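You operate a simulated robot arm through the tools that you are given. There is no shell and no other tool. Be economical: measure what you need, move in short steps, check, and stop when the job is done.

Carry out the task below with a simulated robot arm. There is one attempt and no reset: what you move stays moved.

Task
Blow the chips off the silver cone and leave the line vented.
Fine: Use the blow nest and leave the cone in it. Then shut the air tap and vent with the blue palm button till the gauge reads 0. Leave the other cones as they are. Set down upright: what you pick out. Where these are worked on the way, their far stop is far enough and under half their travel is too little: air tap.

The check looks at the end state, three seconds after you hand in, the way a careful person would. Anything else that was tipped, shoved, dropped, spilled or broken makes it a failure.

Robot
A 6-joint arm with a two-finger parallel gripper, fixed in place. Base frame: the origin is at the foot of the arm, x ahead of it, y to its left, z up; the work surface is at about z = 94. Units: cm, rad, N and s.
With the tool pointing down near the work surface it reaches from about 22 to 62 cm from the base axis. Its first joint turns from -1.152 to 1.152 rad. Payload 2.7 kg.
The tool frame sits at the grasp point between the pads (the TCP): z along the fingers, y along the line on which they close. The tips reach 2.3 cm beyond it. The gripper opens to 9.4 cm. The fingers are 3.8 cm wide and 1 cm thick; the gripper's body (5.4 by 9.6 cm) begins 3.9 cm behind the TCP.
Orientation is that of the tool frame in the base frame, as a unit quaternion [x, y, z, w]. With the fingers straight down and closing along the base's y, the tool's x points along the base's -x, its y along +y and its z along -z.

Tools
- The arm moves only by the tool jog_arm. Its argument "targets" is a list of rows, each a list of 7 numbers: the opening, from 0 (shut) to 1 (fully open), then the shift along the tool's x, y, z in cm, then the turn, a rotation vector about the tool's x, y, z in rad. In form: [[jaw, dx, dy, dz, wx, wy, wz], ...]. A call has 1 to 8 rows; each row is the pose to reach, as a shift and turn from the pose commanded when the call began, along the tool's axes at that moment. Rows are played at 5 a second. More than 5 cm and 0.15 rad between two rows, or a gripper value outside its range, and nothing of the call is played. Where a pose cannot be reached the arm comes as near as it can. A force on the tool above 40 N (or 10 N above the force at the start of the call, whichever is more), or a blocked arm, ends the call early, and 0.2 s more pass. Each finger travels about 4.5 cm/s and halts on what it meets, pressing with about 22 N; the grip force reading is that of the motor and also rises with nothing between the fingers. The clock runs only during rows and for 0.2 s after the last one: add rows that repeat a pose to give the fingers time. The reply holds the time, the measured pose of the TCP, the force on the tool along the base axes, the opening and the grip force, in the units named above and with some noise, with the torque about the TCP (base axes, N m) and any sound that the robot's microphone picked up.
- Cameras (640 x 400 px; columns grow to the right, rows downward): "scene" is fixed at [9.3, -42.95, 139.06]; the picture's right is [0.70, -0.71, 0.00], its down [-0.40, -0.40, -0.82] and it looks along [0.59, 0.58, -0.57] (base axes); focal length 271 px, centre (320, 200). "wrist" rides on the gripper at [8.7, 1.6, -7.4] in the tool frame; the picture's right is [-0.18, 0.98, 0.00], its down [-0.58, -0.11, -0.81] and it looks along [-0.79, -0.15, 0.59] (tool axes); focal length 243 px, centre (320, 200). There is no depth. A picture from a camera that has moved, and an enlarged one, comes with that camera's place and axes in the base frame and with its lens. The place of the scene camera against the robot may be out by one fixed shift of up to 2.5 cm in any direction.
- get_image(camera): a new picture of that camera. The clock stands still meanwhile.
- close_up(camera, box): a new picture of the part [left, top, right, bottom] of that camera's present view, enlarged. The clock stands still meanwhile.
- finish_job(): hands the job in; it is judged then, once.

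Go step by step. Nothing tells you positions but the pictures and the camera data: compare them with the known pose of the tool, close in by small moves and look again before you grip or let go. The budget is 120 turns and 68 pictures, counting those below and the enlarged ones. Unless the task says otherwise, let go and move clear before handing in, and close with one line.

The tools are called after "Emit:" as a command line: name --pt "numbers of a row" for each row, then --argument value for the rest, lists and objects as JSON in quotes. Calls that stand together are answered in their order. jog_arm: Moves the arm, as the interface text tells. Its arguments: {"type":"object","properties":{"targets":{"type":"array"}},"required":["targets"]} The other tools are called the same way: get_image (camera) takes a picture; close_up (camera, box) takes an enlarged picture of a part of a camera's view; finish_job () hands the job in.

At the start:

```text
time: 0.0
tool_pos: [34.21, -10.9, 125.7]
orientation: [-0.001, 1.0, 0.0, 0.0]
contact_force: [-0.1, 0.4, 0.0]
torque: [0.0, 0.0, 0.01]
opening: 9.44
finger_force: 0.1
```

scene: 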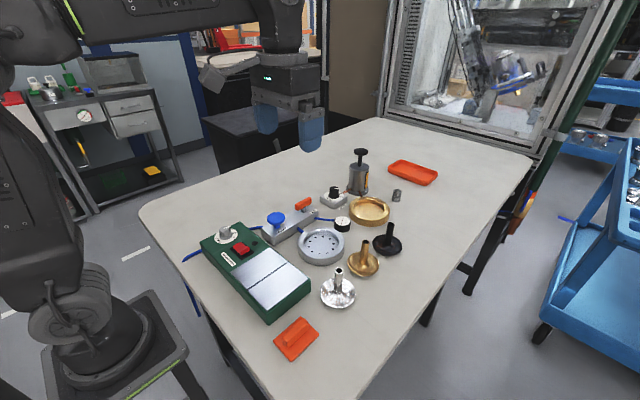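
wrist: 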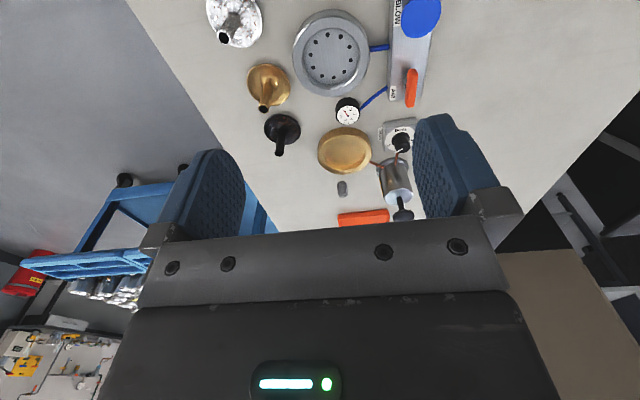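

I see three cones (silver, brass, black), a blow nest with holes, a blow box with blue button and an orange tap lever, and a gauge. I'll look closer first.

Emit:
close_up --camera "scene" --box '[180, 180, 340, 280]'

Emit:
close_up --camera "scene" --box '[280, 180, 440, 320]'

Emit:
close_up --camera "wrist" --box '[200, 0, 460, 160]'

```text
4.00 times, centred on (260, 230) of scene
camera zoom: at [9.3, -42.95, 139.06], right [0.7, -0.71, 0.0], down [-0.4, -0.4, -0.82], along [0.59, 0.58, -0.57], focal length 1083 px, centre (560, 80)
```

zoom: 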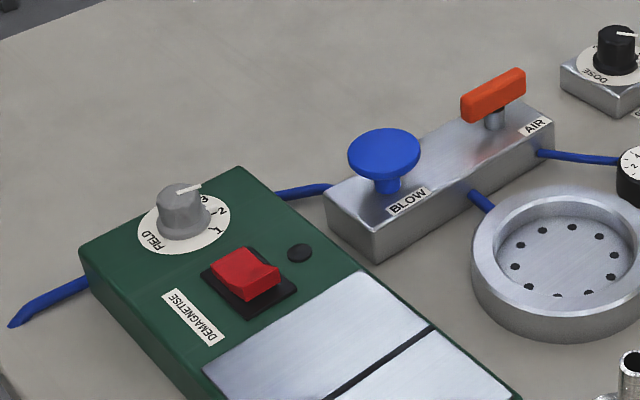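

```text
2.86 times, centred on (360, 250) of scene
camera zoom: at [9.3, -42.95, 139.06], right [0.7, -0.71, 0.0], down [-0.4, -0.4, -0.82], along [0.59, 0.58, -0.57], focal length 774 px, centre (206, 57)
```

zoom: 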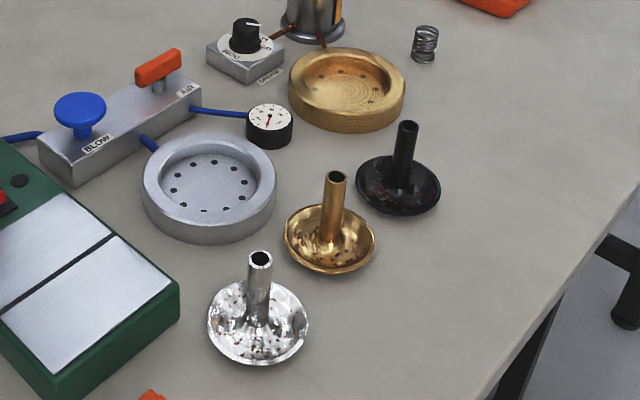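

```text
2.46 times, centred on (330, 80) of wrist
camera zoom: at [25.46, -9.31, 133.17], right [0.18, 0.98, 0.0], down [0.58, -0.11, 0.81], along [0.79, -0.15, -0.59], focal length 597 px, centre (295, 495)
```

zoom: 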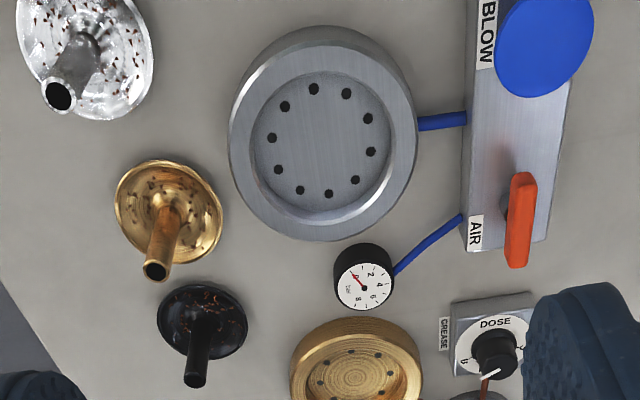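

Cone at about (35.3,-22.4), nest (40.8,-10.7), button (37.3,0.2), tap (45.8,0), the handle along x. I'll check the gauge and tap up close.

Emit:
close_up --camera "wrist" --box '[325, 85, 375, 135]'

Emit:
close_up --camera "scene" --box '[285, 185, 365, 235]'

```text
8.00 times, centred on (350, 110) of wrist
camera zoom: at [25.46, -9.31, 133.17], right [0.18, 0.98, 0.0], down [0.58, -0.11, 0.81], along [0.79, -0.15, -0.59], focal length 1941 px, centre (80, 920)
```

zoom: 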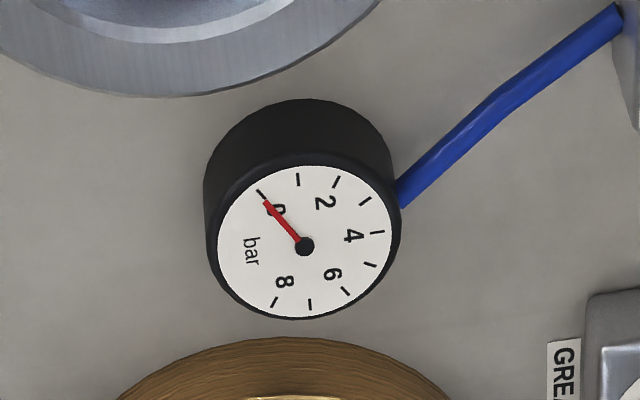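

```text
8.00 times, centred on (325, 210) of scene
camera zoom: at [9.3, -42.95, 139.06], right [0.7, -0.71, 0.0], down [-0.4, -0.4, -0.82], along [0.59, 0.58, -0.57], focal length 2166 px, centre (280, 120)
```

zoom: 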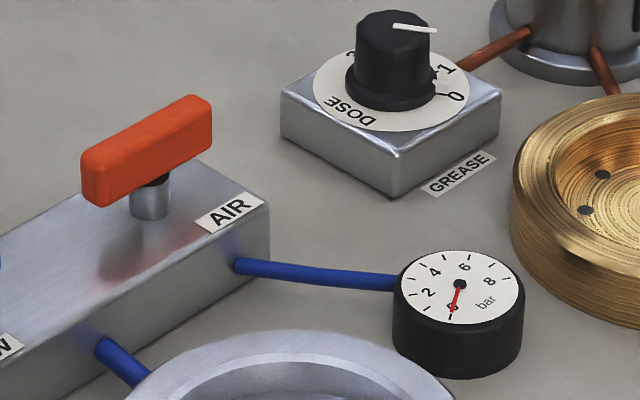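

Gauge at 0 bar, so the tap with its handle along the box is probably shut. I'll move above the silver cone.

Emit:
jog_arm --pt "0.8 -0.3 -2.9 3 0 0 0" --pt "0.55 -0.6 -5.8 6 0 0 0" --pt "0.55 -0.9 -8.7 9 0 0 0" --pt "0.55 -1.1 -11.5 12.5 0 0 0" --pt "0.55 -1.1 -11.5 14.7 0 0 0"

Emit:
get_image --camera "wrist"

Emit:
close_up --camera "scene" --box '[240, 160, 440, 310]'

```text
time: 1.2
tool_pos: [35.33, -22.54, 111.24]
orientation: [0.0, 1.0, 0.0, 0.0]
contact_force: [0.2, 0.8, 0.2]
torque: [-0.02, -0.04, 0.03]
opening: 5.16
finger_force: 0.0
```

```text
60 pictures are left
camera wrist: at [26.51, -20.86, 118.66], right [0.18, 0.98, 0.0], down [0.58, -0.11, 0.81], along [0.79, -0.15, -0.59], focal length 243 px, centre (320, 200)
```

wrist: 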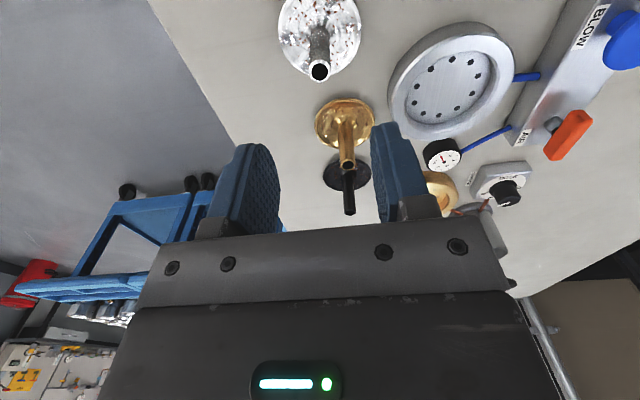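

```text
2.67 times, centred on (340, 235) of scene
camera zoom: at [9.3, -42.95, 139.06], right [0.7, -0.71, 0.0], down [-0.4, -0.4, -0.82], along [0.59, 0.58, -0.57], focal length 722 px, centre (267, 107)
```

zoom: 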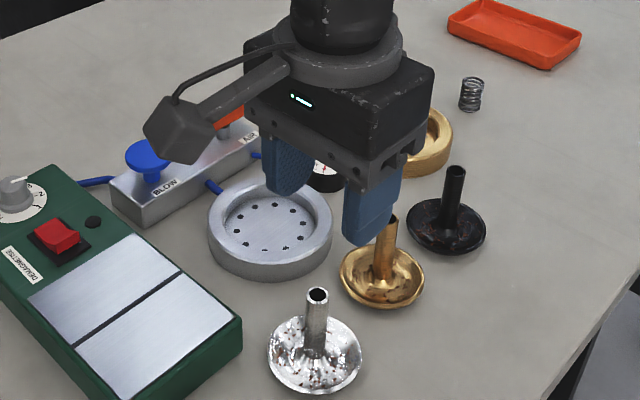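

The silver tube top triangulates to about (34.75,-22.5,101.2). I'll descend straddling the tube, in two stages.

Emit:
jog_arm --pt "0.4 0.6 0.0 2 0 0 0" --pt "0.4 0.6 0.0 5 0 0 0" --pt "0.4 0.6 0 7.5 0 0 0"

Emit:
get_image --camera "wrist"

Emit:
close_up --camera "scene" --box '[280, 190, 400, 310]'

```text
time: 2.0
tool_pos: [34.64, -22.49, 103.56]
orientation: [0.001, 1.0, -0.001, 0.001]
contact_force: [-0.2, 0.2, -0.2]
torque: [-0.03, -0.01, -0.01]
opening: 3.76
finger_force: 0.0
```

```text
58 pictures are left
camera wrist: at [26.03, -20.73, 110.94], right [0.18, 0.98, 0.0], down [0.58, -0.11, 0.81], along [0.79, -0.15, -0.59], focal length 243 px, centre (320, 200)
```

wrist: 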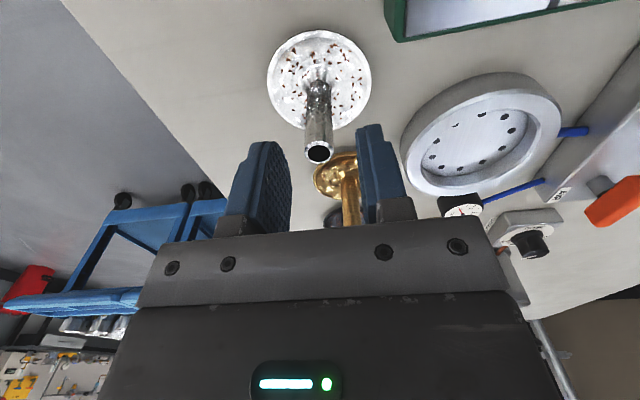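

```text
3.33 times, centred on (340, 250) of scene
camera zoom: at [9.3, -42.95, 139.06], right [0.7, -0.71, 0.0], down [-0.4, -0.4, -0.82], along [0.59, 0.58, -0.57], focal length 903 px, centre (253, 33)
```

zoom: 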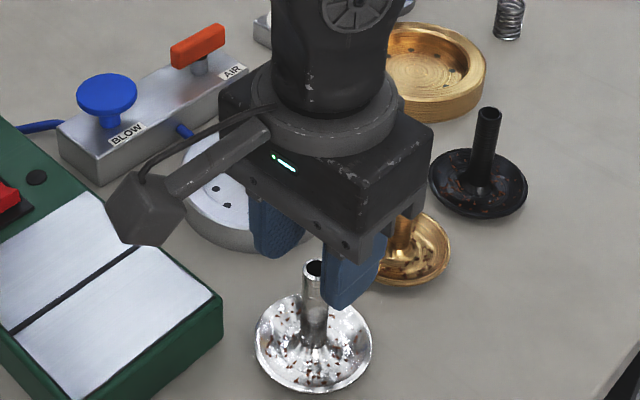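

The tube is consistent at (34.78,-22.5). Descend and close.

Emit:
jog_arm --pt "0.4 -0.12 0 2 0 0 0" --pt "0.4 -0.12 0 3.6 0 0 0" --pt "0.0 -0.12 0 3.6 0 0 0" --pt "0.0 -0.12 0 3.6 0 0 0" --pt "0.0 -0.12 0 3.6 0 0 0" --pt "0.0 -0.12 0 3.6 0 0 0"

Emit:
get_image --camera "wrist"

```text
time: 3.4
tool_pos: [34.64, -22.37, 99.86]
orientation: [0.0, 1.0, 0.0, 0.001]
contact_force: [0.2, -0.7, 0.5]
torque: [-0.01, -0.04, -0.02]
opening: 1.52
finger_force: 21.7
```

```text
56 pictures are left
camera wrist: at [25.98, -20.82, 107.32], right [0.18, 0.98, 0.0], down [0.58, -0.11, 0.81], along [0.79, -0.15, -0.59], focal length 243 px, centre (320, 200)
```

wrist: 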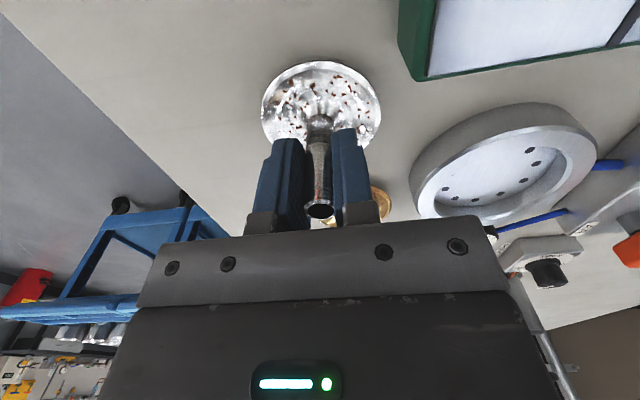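

Gripped (1.5 cm tube). The nest triangulates to about (41.8,-10.8). Lifting and carrying above it.

Emit:
jog_arm --pt "0.0 0 0 -2 0 0 0" --pt "0.0 0 0 -5 0 0 0" --pt "0.0 0 0 -8 0 0 0" --pt "0.0 -2 3.2 -8 0 0 0" --pt "0.0 -4 6.4 -8 0 0 0" --pt "0.0 -6 9.6 -8 0 0 0" --pt "0.0 -7.1 11.6 -8 0 0 0"

Emit:
get_image --camera "wrist"

Emit:
close_up --camera "scene" --box '[260, 180, 400, 290]'

```text
time: 5.0
tool_pos: [41.99, -11.0, 108.06]
orientation: [-0.001, 1.0, 0.0, 0.001]
contact_force: [-0.5, 0.2, -1.2]
torque: [0.0, 0.0, -0.03]
opening: 1.53
finger_force: 22.1
```

```text
55 pictures are left
camera wrist: at [33.35, -9.45, 115.4], right [0.18, 0.98, 0.0], down [0.58, -0.11, 0.81], along [0.79, -0.15, -0.59], focal length 243 px, centre (320, 200)
```

wrist: 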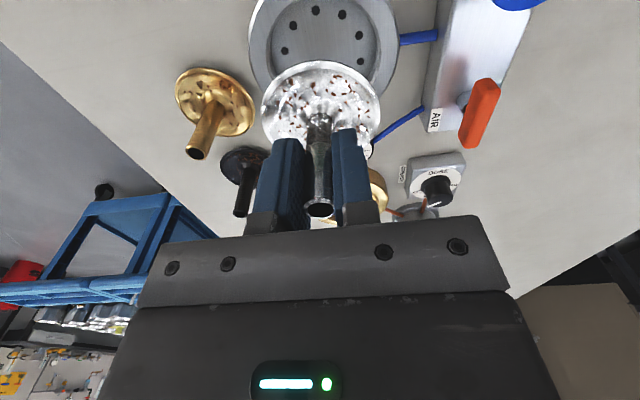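

```text
3.64 times, centred on (330, 235) of scene
camera zoom: at [9.3, -42.95, 139.06], right [0.7, -0.71, 0.0], down [-0.4, -0.4, -0.82], along [0.59, 0.58, -0.57], focal length 985 px, centre (284, 73)
```

zoom: 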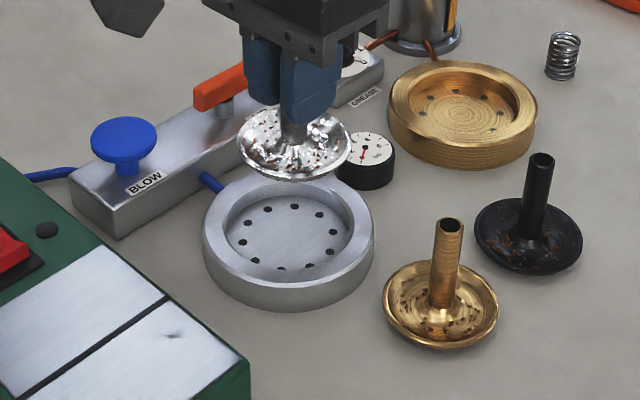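

Holes ring centre comes out at (42.0,-10.8) with radius ~3.1; the cone axis is about (42.0,-10.9). Lowering close to the rim to check visually.

Emit:
jog_arm --pt "0.0 0 0.05 2 0 0 0" --pt "0.0 0 0.05 4 0 0 0" --pt "0.0 0 0.05 4 0 0 0"

Emit:
get_image --camera "wrist"

Emit:
close_up --camera "scene" --box '[280, 205, 370, 275]'

```text
time: 5.8
tool_pos: [41.92, -10.96, 103.99]
orientation: [0.0, 1.0, 0.0, 0.0]
contact_force: [-0.1, -0.2, -1.1]
torque: [0.0, 0.0, 0.02]
opening: 1.54
finger_force: 21.7
```

```text
53 pictures are left
camera wrist: at [33.29, -9.34, 111.4], right [0.18, 0.98, 0.0], down [0.58, -0.11, 0.81], along [0.79, -0.15, -0.59], focal length 243 px, centre (320, 200)
```

wrist: 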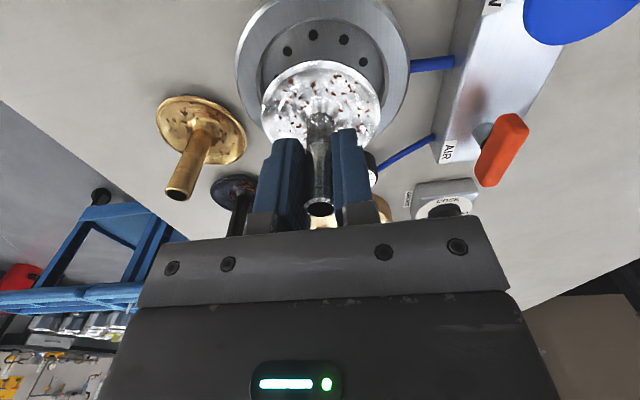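

```text
5.71 times, centred on (325, 240) of scene
camera zoom: at [9.3, -42.95, 139.06], right [0.7, -0.71, 0.0], down [-0.4, -0.4, -0.82], along [0.59, 0.58, -0.57], focal length 1547 px, centre (291, -29)
```

zoom: 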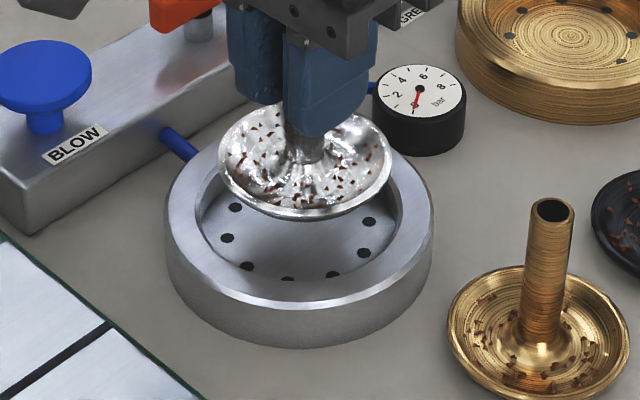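

Aligned well within clearance. Lowering further with a tiny +y correction.

Emit:
jog_arm --pt "0.0 0.05 0.1 1 0 0 0" --pt "0.0 0.05 0.1 2 0 0 0" --pt "0.0 0.05 0.1 2.5 0 0 0"

Emit:
close_up --camera "scene" --box '[280, 205, 370, 275]'

```text
time: 6.6
tool_pos: [41.91, -10.76, 101.36]
orientation: [-0.001, 1.0, 0.0, 0.0]
contact_force: [-0.5, -0.1, -2.3]
torque: [0.0, 0.01, 0.01]
opening: 1.51
finger_force: 22.3
```

```text
5.71 times, centred on (325, 240) of scene
camera zoom: at [9.3, -42.95, 139.06], right [0.7, -0.71, 0.0], down [-0.4, -0.4, -0.82], along [0.59, 0.58, -0.57], focal length 1547 px, centre (291, -29)
```

zoom: 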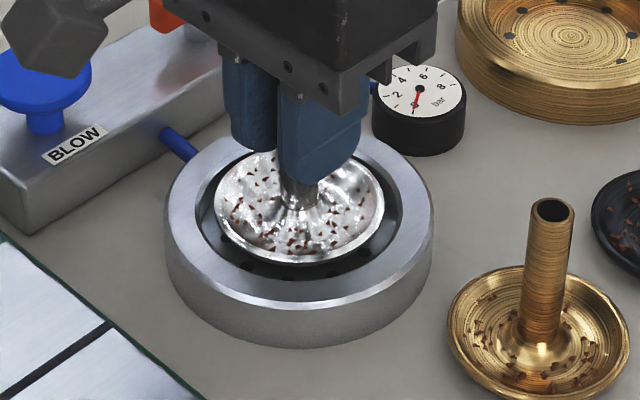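

The cone is inside the recess. Easing down to contact.

Emit:
jog_arm --pt "0.0 0 0 0.2 0 0 0" --pt "0.0 0 0 0.4 0 0 0"

```text
time: 7.2
tool_pos: [41.96, -10.87, 101.02]
orientation: [0.001, 1.0, 0.0, 0.0]
contact_force: [0.4, -0.1, -1.4]
torque: [0.03, 0.02, 0.01]
opening: 1.55
finger_force: 22.1
```

Emit:
jog_arm --pt "0.0 0 0 0.15 0 0 0" --pt "0.0 0 0 0.3 0 0 0"

```text
time: 7.8
tool_pos: [42.0, -10.73, 100.97]
orientation: [0.0, 1.0, -0.001, 0.003]
contact_force: [0.1, 2.1, 15.3]
torque: [0.32, -0.1, 0.02]
opening: 1.55
finger_force: 21.8
```

The cone is touching the nest floor. Backing off a touch, opening, and rising.

Emit:
jog_arm --pt "0.0 0 0 -0.2 0 0 0" --pt "0.15 0 0 -0.2 0 0 0" --pt "0.35 0 0 -0.2 0 0 0" --pt "0.35 0 0 -0.2 0 0 0" --pt "0.35 0 0 -2.2 0 0 0" --pt "0.35 0 0 -6.2 0 0 0" --pt "0.35 0 0 -11 0 0 0"

Emit:
get_image --camera "wrist"

Emit:
get_image --camera "scene"

```text
time: 9.4
tool_pos: [41.8, -10.66, 111.71]
orientation: [0.0, 1.0, 0.0, 0.0]
contact_force: [0.0, 0.5, -0.1]
torque: [0.01, -0.03, 0.0]
opening: 3.29
finger_force: 0.1
```

```text
50 pictures are left
camera wrist: at [33.14, -8.99, 119.13], right [0.18, 0.98, 0.0], down [0.58, -0.11, 0.81], along [0.79, -0.15, -0.59], focal length 243 px, centre (320, 200)
```

wrist: 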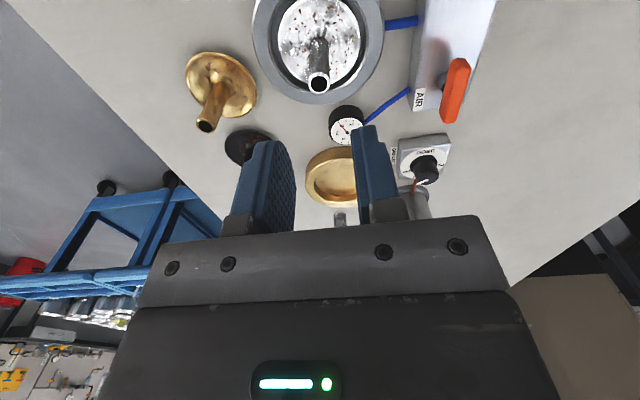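

```text
49 pictures are left
```

scene: 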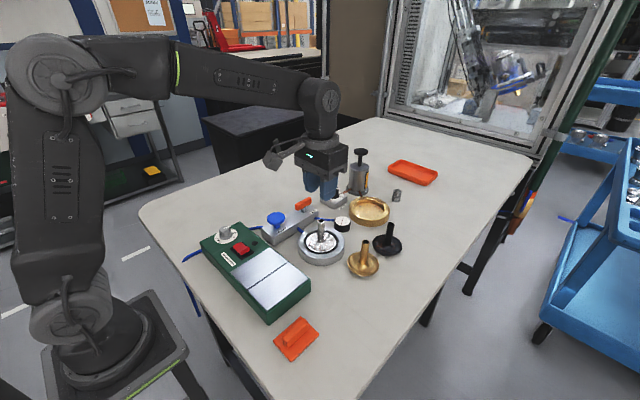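

Cone is standing in the nest. Now a good look at the tap from above.

Emit:
jog_arm --pt "0.35 1.5 2.5 -2 0 0 0" --pt "0.35 3 5 -4 0 0 0" --pt "0.35 4 8 -6 0 0 0" --pt "0.35 4 9 -6 0 0 0"

Emit:
get_image --camera "wrist"

Emit:
close_up --camera "wrist" --box '[240, 0, 400, 100]'

```text
time: 10.4
tool_pos: [37.88, -1.6, 117.76]
orientation: [0.0, 1.0, 0.0, 0.0]
contact_force: [0.0, -0.5, -0.3]
torque: [-0.01, 0.05, 0.0]
opening: 3.3
finger_force: 0.1
```

```text
48 pictures are left
camera wrist: at [29.15, -0.01, 125.21], right [0.18, 0.98, 0.0], down [0.58, -0.11, 0.81], along [0.79, -0.15, -0.59], focal length 243 px, centre (320, 200)
```

wrist: 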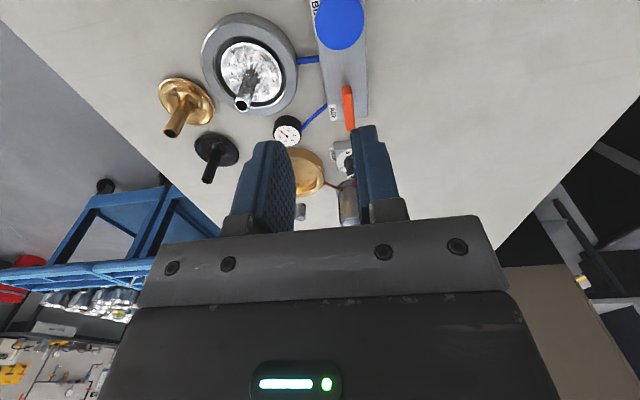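

```text
4.00 times, centred on (320, 50) of wrist
camera zoom: at [29.15, -0.01, 125.21], right [0.18, 0.98, 0.0], down [0.58, -0.11, 0.81], along [0.79, -0.15, -0.59], focal length 970 px, centre (320, 800)
```

zoom: 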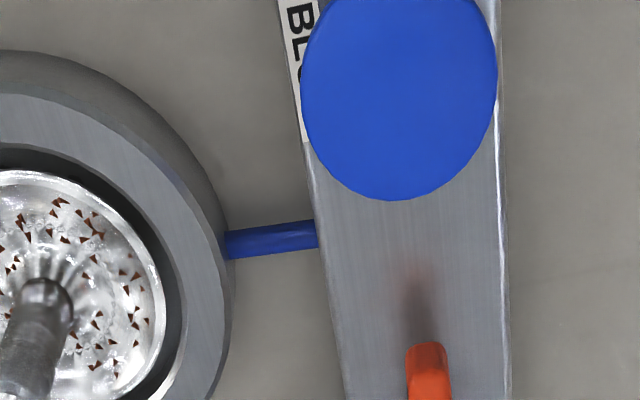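

Handle centre about (46.4,0.2,99), along x; button about (37.4,0.2,100). Going above the handle to grip it across y.

Emit:
jog_arm --pt "0.35 -4 1 0 0 0 0" --pt "0.35 -8.5 1.8 1 0 0 0" --pt "0.35 -8.5 1.8 5.5 0 0 0" --pt "0.35 -8.5 1.8 10 0 0 0" --pt "0.35 -8.5 1.8 12.7 0 0 0"

Emit:
get_image --camera "wrist"

Emit:
close_up --camera "scene" --box '[250, 160, 370, 240]'

```text
time: 11.6
tool_pos: [46.21, 0.31, 105.28]
orientation: [0.0, 1.0, 0.0, 0.001]
contact_force: [0.7, 0.2, -0.5]
torque: [0.02, 0.0, -0.02]
opening: 3.3
finger_force: 0.0
```

```text
46 pictures are left
camera wrist: at [37.57, 1.85, 112.69], right [0.18, 0.98, 0.0], down [0.58, -0.11, 0.81], along [0.79, -0.15, -0.59], focal length 243 px, centre (320, 200)
```

wrist: 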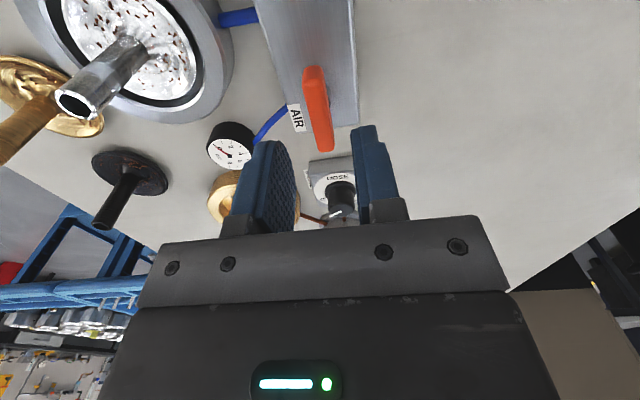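

```text
5.00 times, centred on (310, 200) of scene
camera zoom: at [9.3, -42.95, 139.06], right [0.7, -0.71, 0.0], down [-0.4, -0.4, -0.82], along [0.59, 0.58, -0.57], focal length 1354 px, centre (370, 200)
```

zoom: 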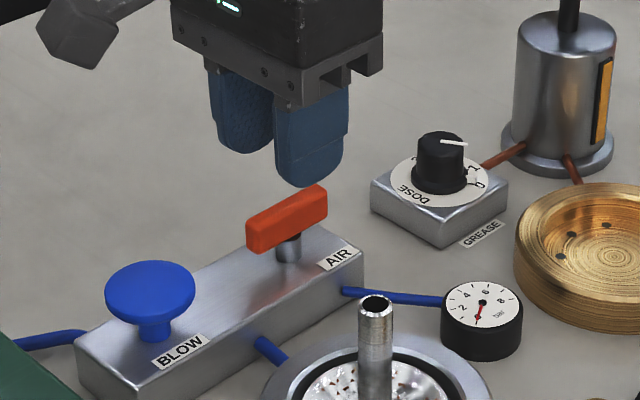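

Handle is between the fingers. Descending to the handle and closing.

Emit:
jog_arm --pt "0.35 -0.15 -0.1 2.5 0 0 0" --pt "0.35 -0.15 -0.1 4 0 0 0" --pt "0.35 -0.15 -0.1 5 0 0 0" --pt "0.35 -0.15 -0.1 5 0 0 0"

Emit:
close_up --camera "scene" --box '[250, 160, 370, 240]'

```text
time: 12.6
tool_pos: [46.35, 0.03, 100.14]
orientation: [0.0, 1.0, 0.0, 0.001]
contact_force: [0.3, -0.5, 0.6]
torque: [0.03, -0.01, -0.01]
opening: 3.31
finger_force: 0.0
```

```text
5.00 times, centred on (310, 200) of scene
camera zoom: at [9.3, -42.95, 139.06], right [0.7, -0.71, 0.0], down [-0.4, -0.4, -0.82], along [0.59, 0.58, -0.57], focal length 1354 px, centre (370, 200)
```

zoom: 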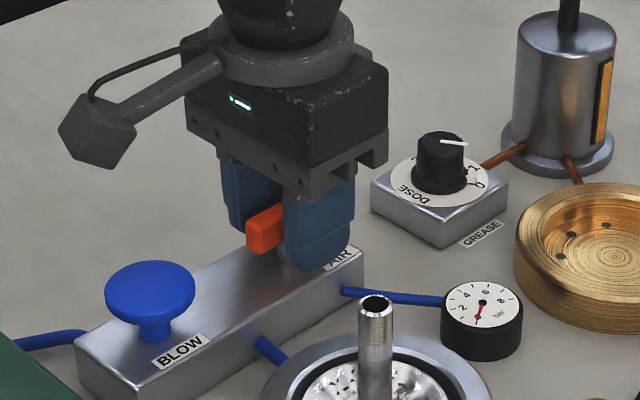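

Good straddle. Closing on the handle.

Emit:
jog_arm --pt "0.1 0 0.1 0 0 0 0" --pt "0.0 0 0.1 0 0 0 0" --pt "0.0 0 0.1 0 0 0 0" --pt "0.0 0 0.1 0 0 0 0"

```text
time: 13.6
tool_pos: [46.5, 0.17, 100.14]
orientation: [0.0, 1.0, -0.001, 0.0]
contact_force: [-1.3, 10.8, -3.3]
torque: [0.12, -0.12, 0.01]
opening: 1.37
finger_force: 45.6
```

Gripped, with a slight lateral load. Easing +y and trying a small turn to feel the stop.

Emit:
jog_arm --pt "0.0 0 0.1 0 0 0 0" --pt "0.0 0 0.1 0 0 0 0.1" --pt "0.0 0 0.1 0 0 0 0.2"

```text
time: 14.4
tool_pos: [46.43, 0.21, 100.01]
orientation: [0.098, 0.995, -0.001, 0.001]
contact_force: [-2.7, 10.0, 3.6]
torque: [0.16, 0.29, 2.14]
opening: 1.83
finger_force: 44.9
```

The handle resisted clockwise (a stop, opening widened). Trying the other way.

Emit:
jog_arm --pt "0.0 0 0 0 0 0 -0.1" --pt "0.0 0 0 0 0 0 -0.2" --pt "0.0 0 0 0 0 0 -0.3" --pt "0.0 0 0 0 0 0 -0.4"

```text
time: 15.4
tool_pos: [46.5, 0.2, 100.07]
orientation: [-0.1, 0.995, -0.001, 0.002]
contact_force: [-5.3, 8.1, 9.4]
torque: [0.51, -0.71, 0.04]
opening: 1.36
finger_force: 45.0
```

It turns counter-clockwise. Continuing towards the far stop.

Emit:
jog_arm --pt "0.0 0 0 0 0 0 -0.14" --pt "0.0 0 0 0 0 0 -0.28" --pt "0.0 0 0 0 0 0 -0.42" --pt "0.0 0 0 0 0 0 -0.56" --pt "0.0 0 0 0 0 0 -0.7" --pt "0.0 0 0 0 0 0 -0.84" --pt "0.0 0 0 0 0 0 -0.98"

Emit:
close_up --camera "scene" --box '[250, 160, 370, 240]'

```text
time: 17.0
tool_pos: [46.59, 0.21, 100.07]
orientation: [-0.557, 0.83, -0.001, 0.001]
contact_force: [2.0, 8.7, 13.9]
torque: [0.92, -0.15, 0.0]
opening: 1.36
finger_force: 44.5
```

```text
5.00 times, centred on (310, 200) of scene
camera zoom: at [9.28, -42.93, 139.07], right [0.7, -0.71, 0.0], down [-0.4, -0.4, -0.82], along [0.59, 0.58, -0.57], focal length 1354 px, centre (370, 200)
```

zoom: 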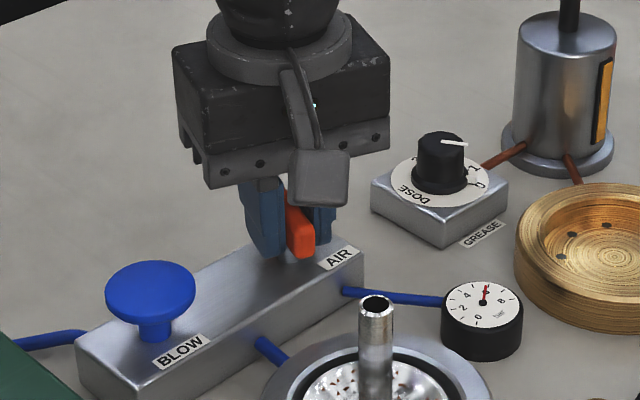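

Gauge has risen to ~6 bar. Turning on to the stop.

Emit:
jog_arm --pt "0.0 0 0 0 0 0 -0.14" --pt "0.0 0 0 0 0 0 -0.28" --pt "0.0 0 0 0 0 0 -0.39"

```text
time: 17.8
tool_pos: [46.56, 0.16, 100.06]
orientation: [0.708, -0.706, 0.001, 0.0]
contact_force: [5.6, 8.4, 11.0]
torque: [0.57, 0.01, -0.12]
opening: 1.36
finger_force: 44.6
```

Emit:
jog_arm --pt "0.0 0 0 0 0 0 -0.1"

```text
time: 18.2
tool_pos: [46.31, 0.19, 100.06]
orientation: [0.74, -0.672, 0.001, 0.0]
contact_force: [8.3, 6.6, 13.3]
torque: [-0.36, 0.05, -1.88]
opening: 1.43
finger_force: 45.3
```

Stop reached at 90°. Relax, release, and rise.

Emit:
jog_arm --pt "0.0 0 0 0 0 0 0.1" --pt "0.2 0 0 0 0 0 0.1" --pt "0.35 0 0 0 0 0 0.1" --pt "0.35 0 0 0 0 0 0.1" --pt "0.35 0 0 -3 0 0 0.1" --pt "0.35 0 0 -7 0 0 0.1" --pt "0.0 0 0 -10 0 0 0.1"

Emit:
get_image --camera "scene"

Emit:
close_up --camera "scene" --box '[250, 180, 370, 260]'

```text
time: 19.8
tool_pos: [46.63, 0.32, 110.11]
orientation: [-0.707, 0.707, 0.0, 0.0]
contact_force: [0.0, -0.7, 0.3]
torque: [0.03, -0.01, -0.02]
opening: 0.0
finger_force: 0.1
```

```text
42 pictures are left
```

scene: 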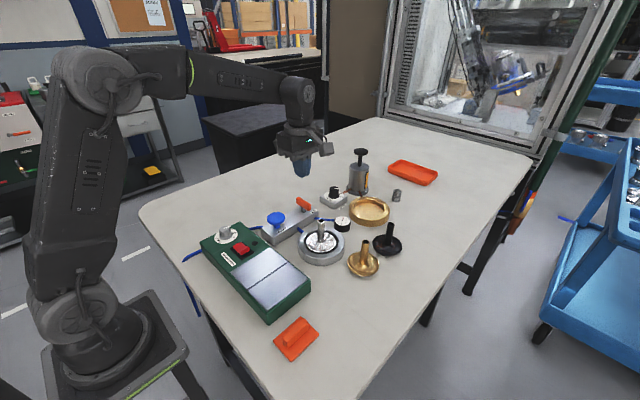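

```text
5.00 times, centred on (310, 220) of scene
camera zoom: at [9.3, -42.95, 139.06], right [0.7, -0.71, 0.0], down [-0.4, -0.4, -0.82], along [0.59, 0.58, -0.57], focal length 1354 px, centre (370, 100)
```

zoom: 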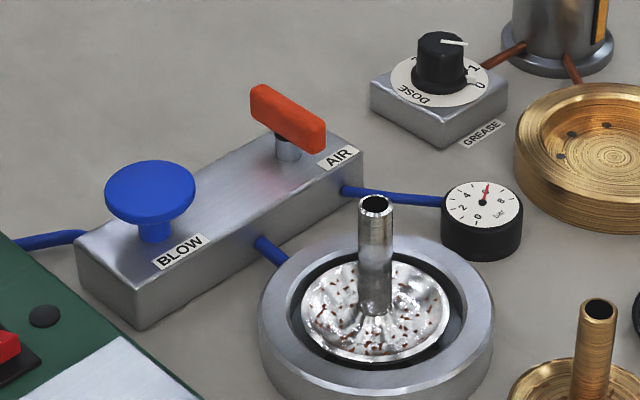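

Tap open at 6 bar, the chips still on. I'll move over the blue button with the fingers shut (keeping this tool orientation).

Emit:
jog_arm --pt "0.0 0 4.6 0 0 0 0" --pt "0.0 0.1 9.2 0 0 0 0" --pt "0.0 0.1 9.2 3 0 0 0" --pt "0.0 0.1 9.2 6 0 0 0"

Emit:
close_up --camera "scene" --box '[220, 170, 380, 270]'

Emit:
get_image --camera "wrist"

```text
time: 20.8
tool_pos: [37.47, -0.09, 104.09]
orientation: [0.708, -0.707, 0.001, 0.0]
contact_force: [0.0, 0.5, 0.5]
torque: [0.01, -0.01, -0.01]
opening: 0.0
finger_force: 21.9
```

```text
4.00 times, centred on (300, 220) of scene
camera zoom: at [9.3, -42.95, 139.06], right [0.7, -0.71, 0.0], down [-0.4, -0.4, -0.82], along [0.59, 0.58, -0.57], focal length 1083 px, centre (400, 120)
```

zoom: 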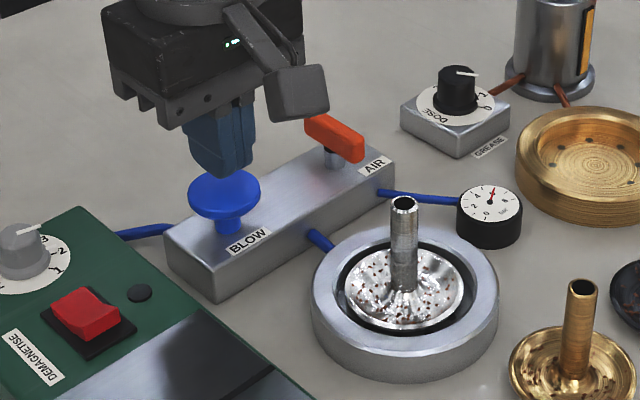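

```text
39 pictures are left
camera wrist: at [35.71, -8.76, 111.49], right [-0.98, 0.18, 0.0], down [0.11, 0.58, 0.81], along [0.15, 0.79, -0.59], focal length 243 px, centre (320, 200)
```

wrist: 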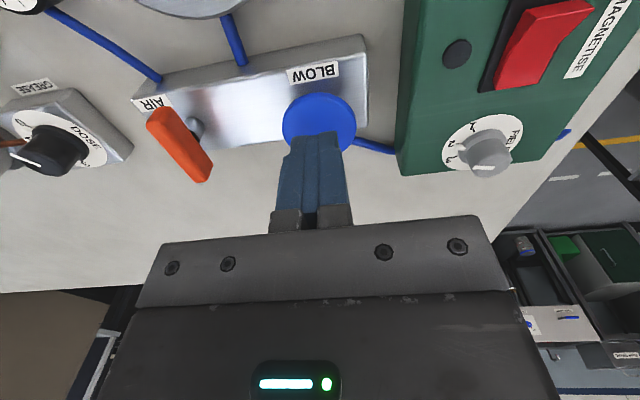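

Fingers are over the button. Pressing down in small steps.

Emit:
jog_arm --pt "0.0 0 0 1 0 0 0" --pt "0.0 0 0 1.5 0 0 0" --pt "0.0 0 0 2.0 0 0 0" --pt "0.0 0 0 2.4 0 0 0"

```text
time: 21.8
tool_pos: [37.42, 0.03, 101.57]
orientation: [-0.706, 0.708, -0.002, 0.0]
contact_force: [0.8, -4.3, 4.6]
torque: [-0.02, 0.01, 0.02]
opening: 0.0
finger_force: 21.9
heard: click
```

A click was heard. Pressing a little further and holding.

Emit:
jog_arm --pt "0.0 0 0 0.3 0 0 0" --pt "0.0 0 0 0.5 0 0 0" --pt "0.0 0 0 0.5 0 0 0" --pt "0.0 0 0 0.5 0 0 0" --pt "0.0 0 0 0.5 0 0 0" --pt "0.0 0 0 0.5 0 0 0"

Emit:
close_up --camera "scene" --box '[220, 170, 380, 270]'

```text
time: 22.4
tool_pos: [37.36, 0.07, 101.51]
orientation: [-0.707, 0.707, -0.003, 0.002]
contact_force: [-5.7, -0.8, 9.1]
torque: [0.1, 0.21, 0.04]
opening: 0.0
finger_force: 22.3
stopped in row 2: the force on the tool passed its limit at 45 N (the readings are from after the stop); the commanded pose is now the measured one
```

```text
4.00 times, centred on (300, 220) of scene
camera zoom: at [9.27, -42.95, 139.06], right [0.7, -0.71, 0.0], down [-0.4, -0.4, -0.82], along [0.59, 0.58, -0.57], focal length 1083 px, centre (400, 120)
```

zoom: 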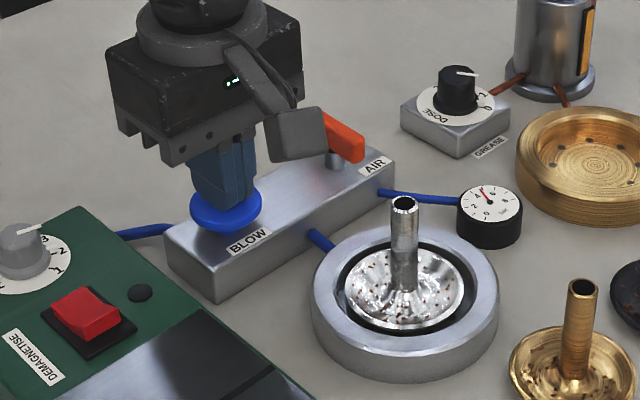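

Button bottomed, gauge dips to ~5 and the chips are thinning. Holding.

Emit:
jog_arm --pt "0.0 0 0 0 0 0 0" --pt "0.0 0 0 0 0 0 0" --pt "0.0 0 0 0 0 0 0" --pt "0.0 0 0 0 0 0 0" --pt "0.0 0 0 0 0 0 0" --pt "0.0 0 0 0 0 0 0" --pt "0.0 0 0 0 0 0 0" --pt "0.0 0 0 0 0 0 0"

Emit:
close_up --camera "scene" --box '[280, 190, 380, 270]'

```text
time: 24.2
tool_pos: [37.34, 0.04, 101.49]
orientation: [-0.706, 0.708, -0.003, 0.003]
contact_force: [-9.1, -1.4, 21.4]
torque: [0.14, 0.3, 0.1]
opening: 0.0
finger_force: 21.9
```

```text
5.00 times, centred on (330, 230) of scene
camera zoom: at [9.25, -42.95, 139.06], right [0.7, -0.71, 0.0], down [-0.4, -0.4, -0.82], along [0.59, 0.58, -0.57], focal length 1354 px, centre (270, 50)
```

zoom: 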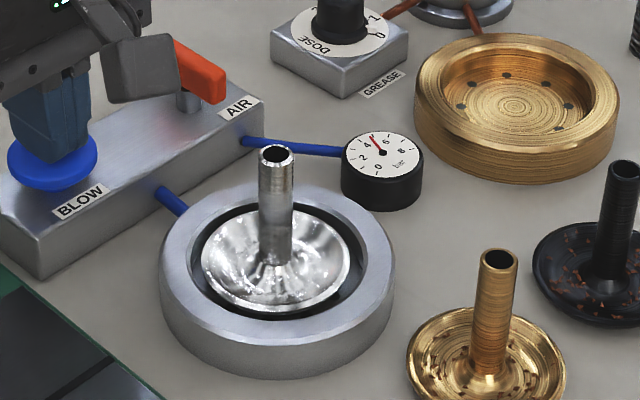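

The cone looks clean. Releasing the button and rising, then inspecting.

Emit:
jog_arm --pt "0.0 0 0 -1 0 0 0" --pt "0.0 0 0 -4 0 0 0" --pt "0.0 0 0 -8.6 0 0 0" --pt "0.35 0 -4.6 -8.6 0 0 0" --pt "0.35 0 -9.2 -8.6 0 0 0"

Emit:
get_image --camera "wrist"

Emit:
close_up --camera "scene" --box '[280, 190, 380, 270]'

```text
time: 25.4
tool_pos: [46.41, -0.15, 110.28]
orientation: [0.708, -0.707, 0.002, -0.003]
contact_force: [0.0, -1.1, 0.9]
torque: [-0.03, -0.02, 0.01]
opening: 3.28
finger_force: 0.0
```

```text
36 pictures are left
camera wrist: at [44.74, -8.73, 117.61], right [-0.98, 0.18, -0.01], down [0.1, 0.58, 0.81], along [0.15, 0.79, -0.59], focal length 243 px, centre (320, 200)
```

wrist: 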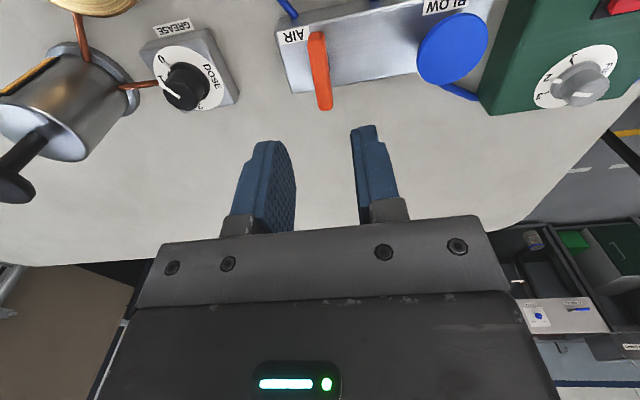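

```text
5.00 times, centred on (330, 230) of scene
camera zoom: at [9.29, -42.95, 139.06], right [0.7, -0.71, 0.0], down [-0.4, -0.4, -0.82], along [0.59, 0.58, -0.57], focal length 1354 px, centre (270, 50)
```

zoom: 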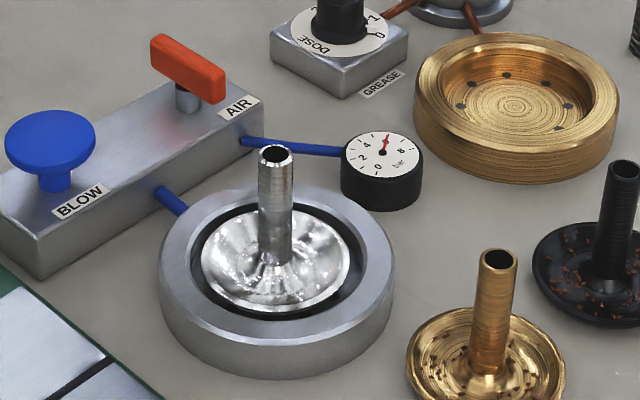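

Clean cone, button sprung back, gauge at 6. Descending onto the tap again and gripping.

Emit:
jog_arm --pt "0.35 -0.3 -0.1 4 0 0 0" --pt "0.35 -0.3 -0.1 8 0 0 0" --pt "0.35 -0.3 -0.1 10.1 0 0 0" --pt "0.15 -0.3 -0.1 10.1 0 0 0" --pt "0.0 -0.3 -0.1 10.1 0 0 0" --pt "0.0 -0.3 -0.1 10.1 0 0 0" --pt "0.0 -0.3 -0.1 10.1 0 0 0"

```text
time: 27.0
tool_pos: [46.38, 0.31, 100.08]
orientation: [0.707, -0.707, 0.001, -0.002]
contact_force: [-11.1, 0.5, -0.9]
torque: [-0.06, 0.39, -0.02]
opening: 1.38
finger_force: 45.2
```

Gripped. Turning clockwise back towards shut.

Emit:
jog_arm --pt "0.0 0 0 0 0 0 0.14" --pt "0.0 0 0 0 0 0 0.28" --pt "0.0 0 0 0 0 0 0.42" --pt "0.0 0 0 0 0 0 0.56" --pt "0.0 0 0 0 0 0 0.7" --pt "0.0 0 0 0 0 0 0.84" --pt "0.0 0 0 0 0 0 0.98" --pt "0.0 0 0 0 0 0 1.1"

```text
time: 28.8
tool_pos: [46.61, 0.32, 100.12]
orientation: [-0.231, 0.973, -0.002, 0.002]
contact_force: [-15.2, -6.8, -1.1]
torque: [-0.48, 1.27, -0.03]
opening: 1.36
finger_force: 45.2
```

Emit:
jog_arm --pt "0.0 0 0 0 0 0 0.14" --pt "0.0 0 0 0 0 0 0.28" --pt "0.0 0 0 0 0 0 0.42" --pt "0.0 0 0 0 0 0 0.54"

```text
time: 29.8
tool_pos: [46.62, 0.07, 100.12]
orientation: [0.034, 0.999, -0.001, 0.003]
contact_force: [-13.5, -16.8, -1.1]
torque: [-0.23, 0.7, 1.15]
opening: 1.38
finger_force: 45.1
```

Stop felt (torque 1.15 N m) at the shut position. Relaxing, releasing and rising.

Emit:
jog_arm --pt "0.0 0 0 0 0 0 -0.06" --pt "0.2 0 0 0 0 0 -0.06" --pt "0.35 0 0 0 0 0 -0.06" --pt "0.35 0 0 0 0 0 -0.06" --pt "0.35 0 0 -3 0 0 -0.06" --pt "0.35 0 0 -7 0 0 -0.06" --pt "0.0 0 0 -10 0 0 -0.06"

Emit:
close_up --camera "scene" --box '[250, 180, 370, 260]'

```text
time: 31.4
tool_pos: [46.63, 0.09, 110.14]
orientation: [0.006, 1.0, -0.001, 0.004]
contact_force: [0.4, -1.2, 0.0]
torque: [0.01, 0.0, 0.01]
opening: 0.01
finger_force: 0.0
```

```text
5.00 times, centred on (310, 220) of scene
camera zoom: at [9.3, -42.95, 139.06], right [0.7, -0.71, 0.0], down [-0.4, -0.4, -0.82], along [0.59, 0.58, -0.57], focal length 1354 px, centre (370, 100)
```

zoom: 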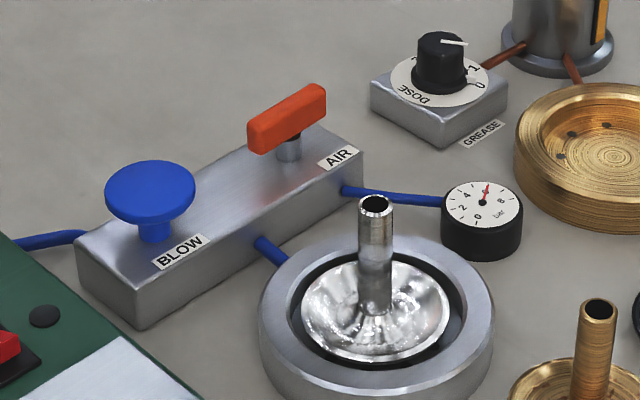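

Tap shut, gauge holding 6. Moving to the button and pressing to vent.

Emit:
jog_arm --pt "0.0 4.6 0 0 0 0 0" --pt "0.0 9.2 0 0 0 0 0" --pt "0.0 9.2 0 4 0 0 0" --pt "0.0 9.2 0 7 0 0 0" --pt "0.0 9.2 0 8 0 0 0" --pt "0.0 9.2 0 8.5 0 0 0"

```text
time: 32.8
tool_pos: [37.65, 0.44, 101.67]
orientation: [0.005, 1.0, -0.001, 0.004]
contact_force: [-0.9, -3.3, 6.2]
torque: [-0.08, 0.15, 0.09]
opening: 0.0
finger_force: 21.6
heard: click
```

Emit:
jog_arm --pt "0.0 0 0 0.1 0 0 0" --pt "0.0 0 0 0.15 0 0 0" --pt "0.0 0 0 0.15 0 0 0" --pt "0.0 0 0 0.15 0 0 0" --pt "0.0 0 0 0.15 0 0 0" --pt "0.0 0 0 0.15 0 0 0" --pt "0.0 0 0 0.15 0 0 0" --pt "0.0 0 0 0.15 0 0 0"

Emit:
close_up --camera "scene" --box '[280, 190, 380, 270]'

```text
time: 34.6
tool_pos: [37.52, 0.52, 101.64]
orientation: [0.004, 1.0, 0.001, 0.005]
contact_force: [0.6, -6.1, 24.7]
torque: [-0.16, 0.46, 0.09]
opening: 0.04
finger_force: 21.7
```

```text
5.00 times, centred on (330, 230) of scene
camera zoom: at [9.27, -42.97, 139.06], right [0.7, -0.71, 0.0], down [-0.4, -0.4, -0.82], along [0.59, 0.58, -0.57], focal length 1354 px, centre (270, 50)
```

zoom: 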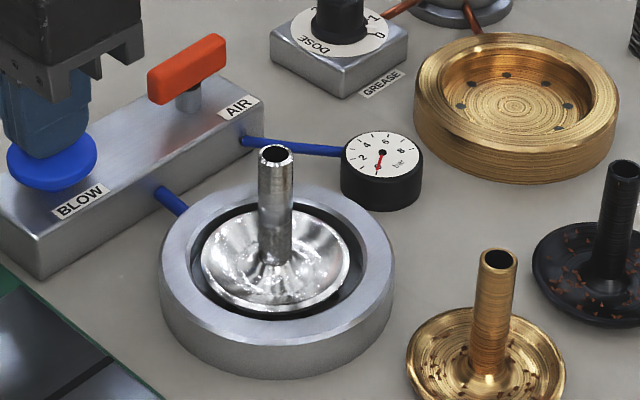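

Gauge is near 0. Holding a bit longer to be sure.

Emit:
jog_arm --pt "0.0 0 0 0 0 0 0" --pt "0.0 0 0 0 0 0 0" --pt "0.0 0 0 0 0 0 0" --pt "0.0 0 0 0 0 0 0" --pt "0.0 0 0 0 0 0 0" --pt "0.0 0 0 0 0 0 0" --pt "0.0 0 0 0 0 0 0" --pt "0.0 0 0 0 0 0 0"

Emit:
jog_arm --pt "0.0 0 0 -1 0 0 0" --pt "0.0 0 0 -5 0 0 0" --pt "0.0 0 0 -10 0 0 0" --pt "0.0 0 0 -14 0 0 0" --pt "0.0 0 0 -14 0 0 0"

Emit:
close_up --camera "scene" --box '[325, 205, 365, 235]'

Emit:
get_image --camera "scene"

Emit:
get_image --camera "wrist"

```text
time: 36.4
tool_pos: [37.49, 0.43, 101.62]
orientation: [0.004, 1.0, -0.001, 0.004]
contact_force: [1.3, -7.2, 28.1]
torque: [-0.13, 0.53, 0.23]
opening: 0.01
finger_force: 21.2
```

```text
time: 37.6
tool_pos: [37.38, 0.73, 115.2]
orientation: [0.005, 1.0, 0.0, 0.004]
contact_force: [0.4, 0.2, 0.1]
torque: [-0.01, 0.02, 0.0]
opening: 0.02
finger_force: 21.6
```

```text
13.33 times, centred on (345, 220) of scene
camera zoom: at [9.3, -42.95, 139.06], right [0.7, -0.71, 0.0], down [-0.4, -0.4, -0.82], along [0.59, 0.58, -0.57], focal length 3610 px, centre (-13, -67)
```

zoom: 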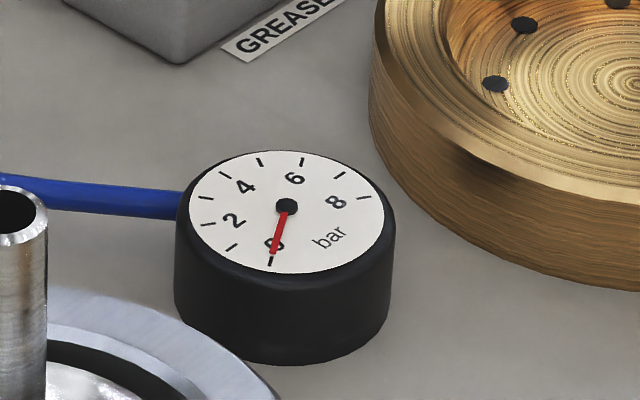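

```text
31 pictures are left
```

scene: 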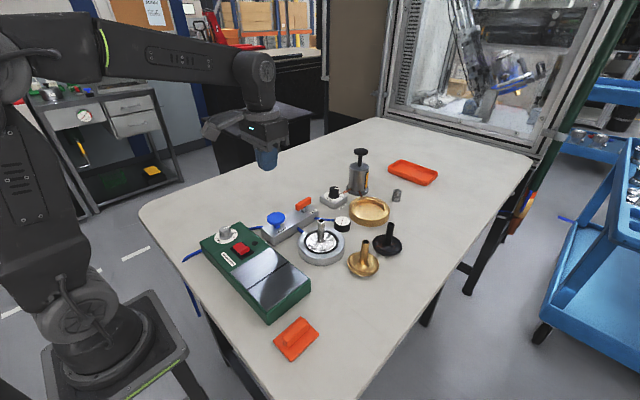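

```text
30 pictures are left
camera wrist: at [28.62, 2.4, 122.55], right [0.19, 0.98, 0.0], down [0.57, -0.11, 0.81], along [0.8, -0.16, -0.59], focal length 243 px, centre (320, 200)
```

wrist: 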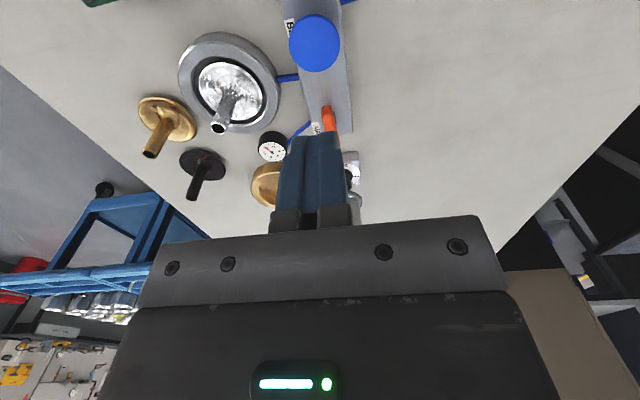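

The gauge reads 0, the tap is shut, the clean cone stands in the nest, the other cones are untouched and the arm is clear. I'm handing in.

Emit:
finish_job

```text
The job is handed in.
```

The silver cone is blown clean and standing upright in the blow nest, the air tap is shut, and the line is vented with the gauge at 0.
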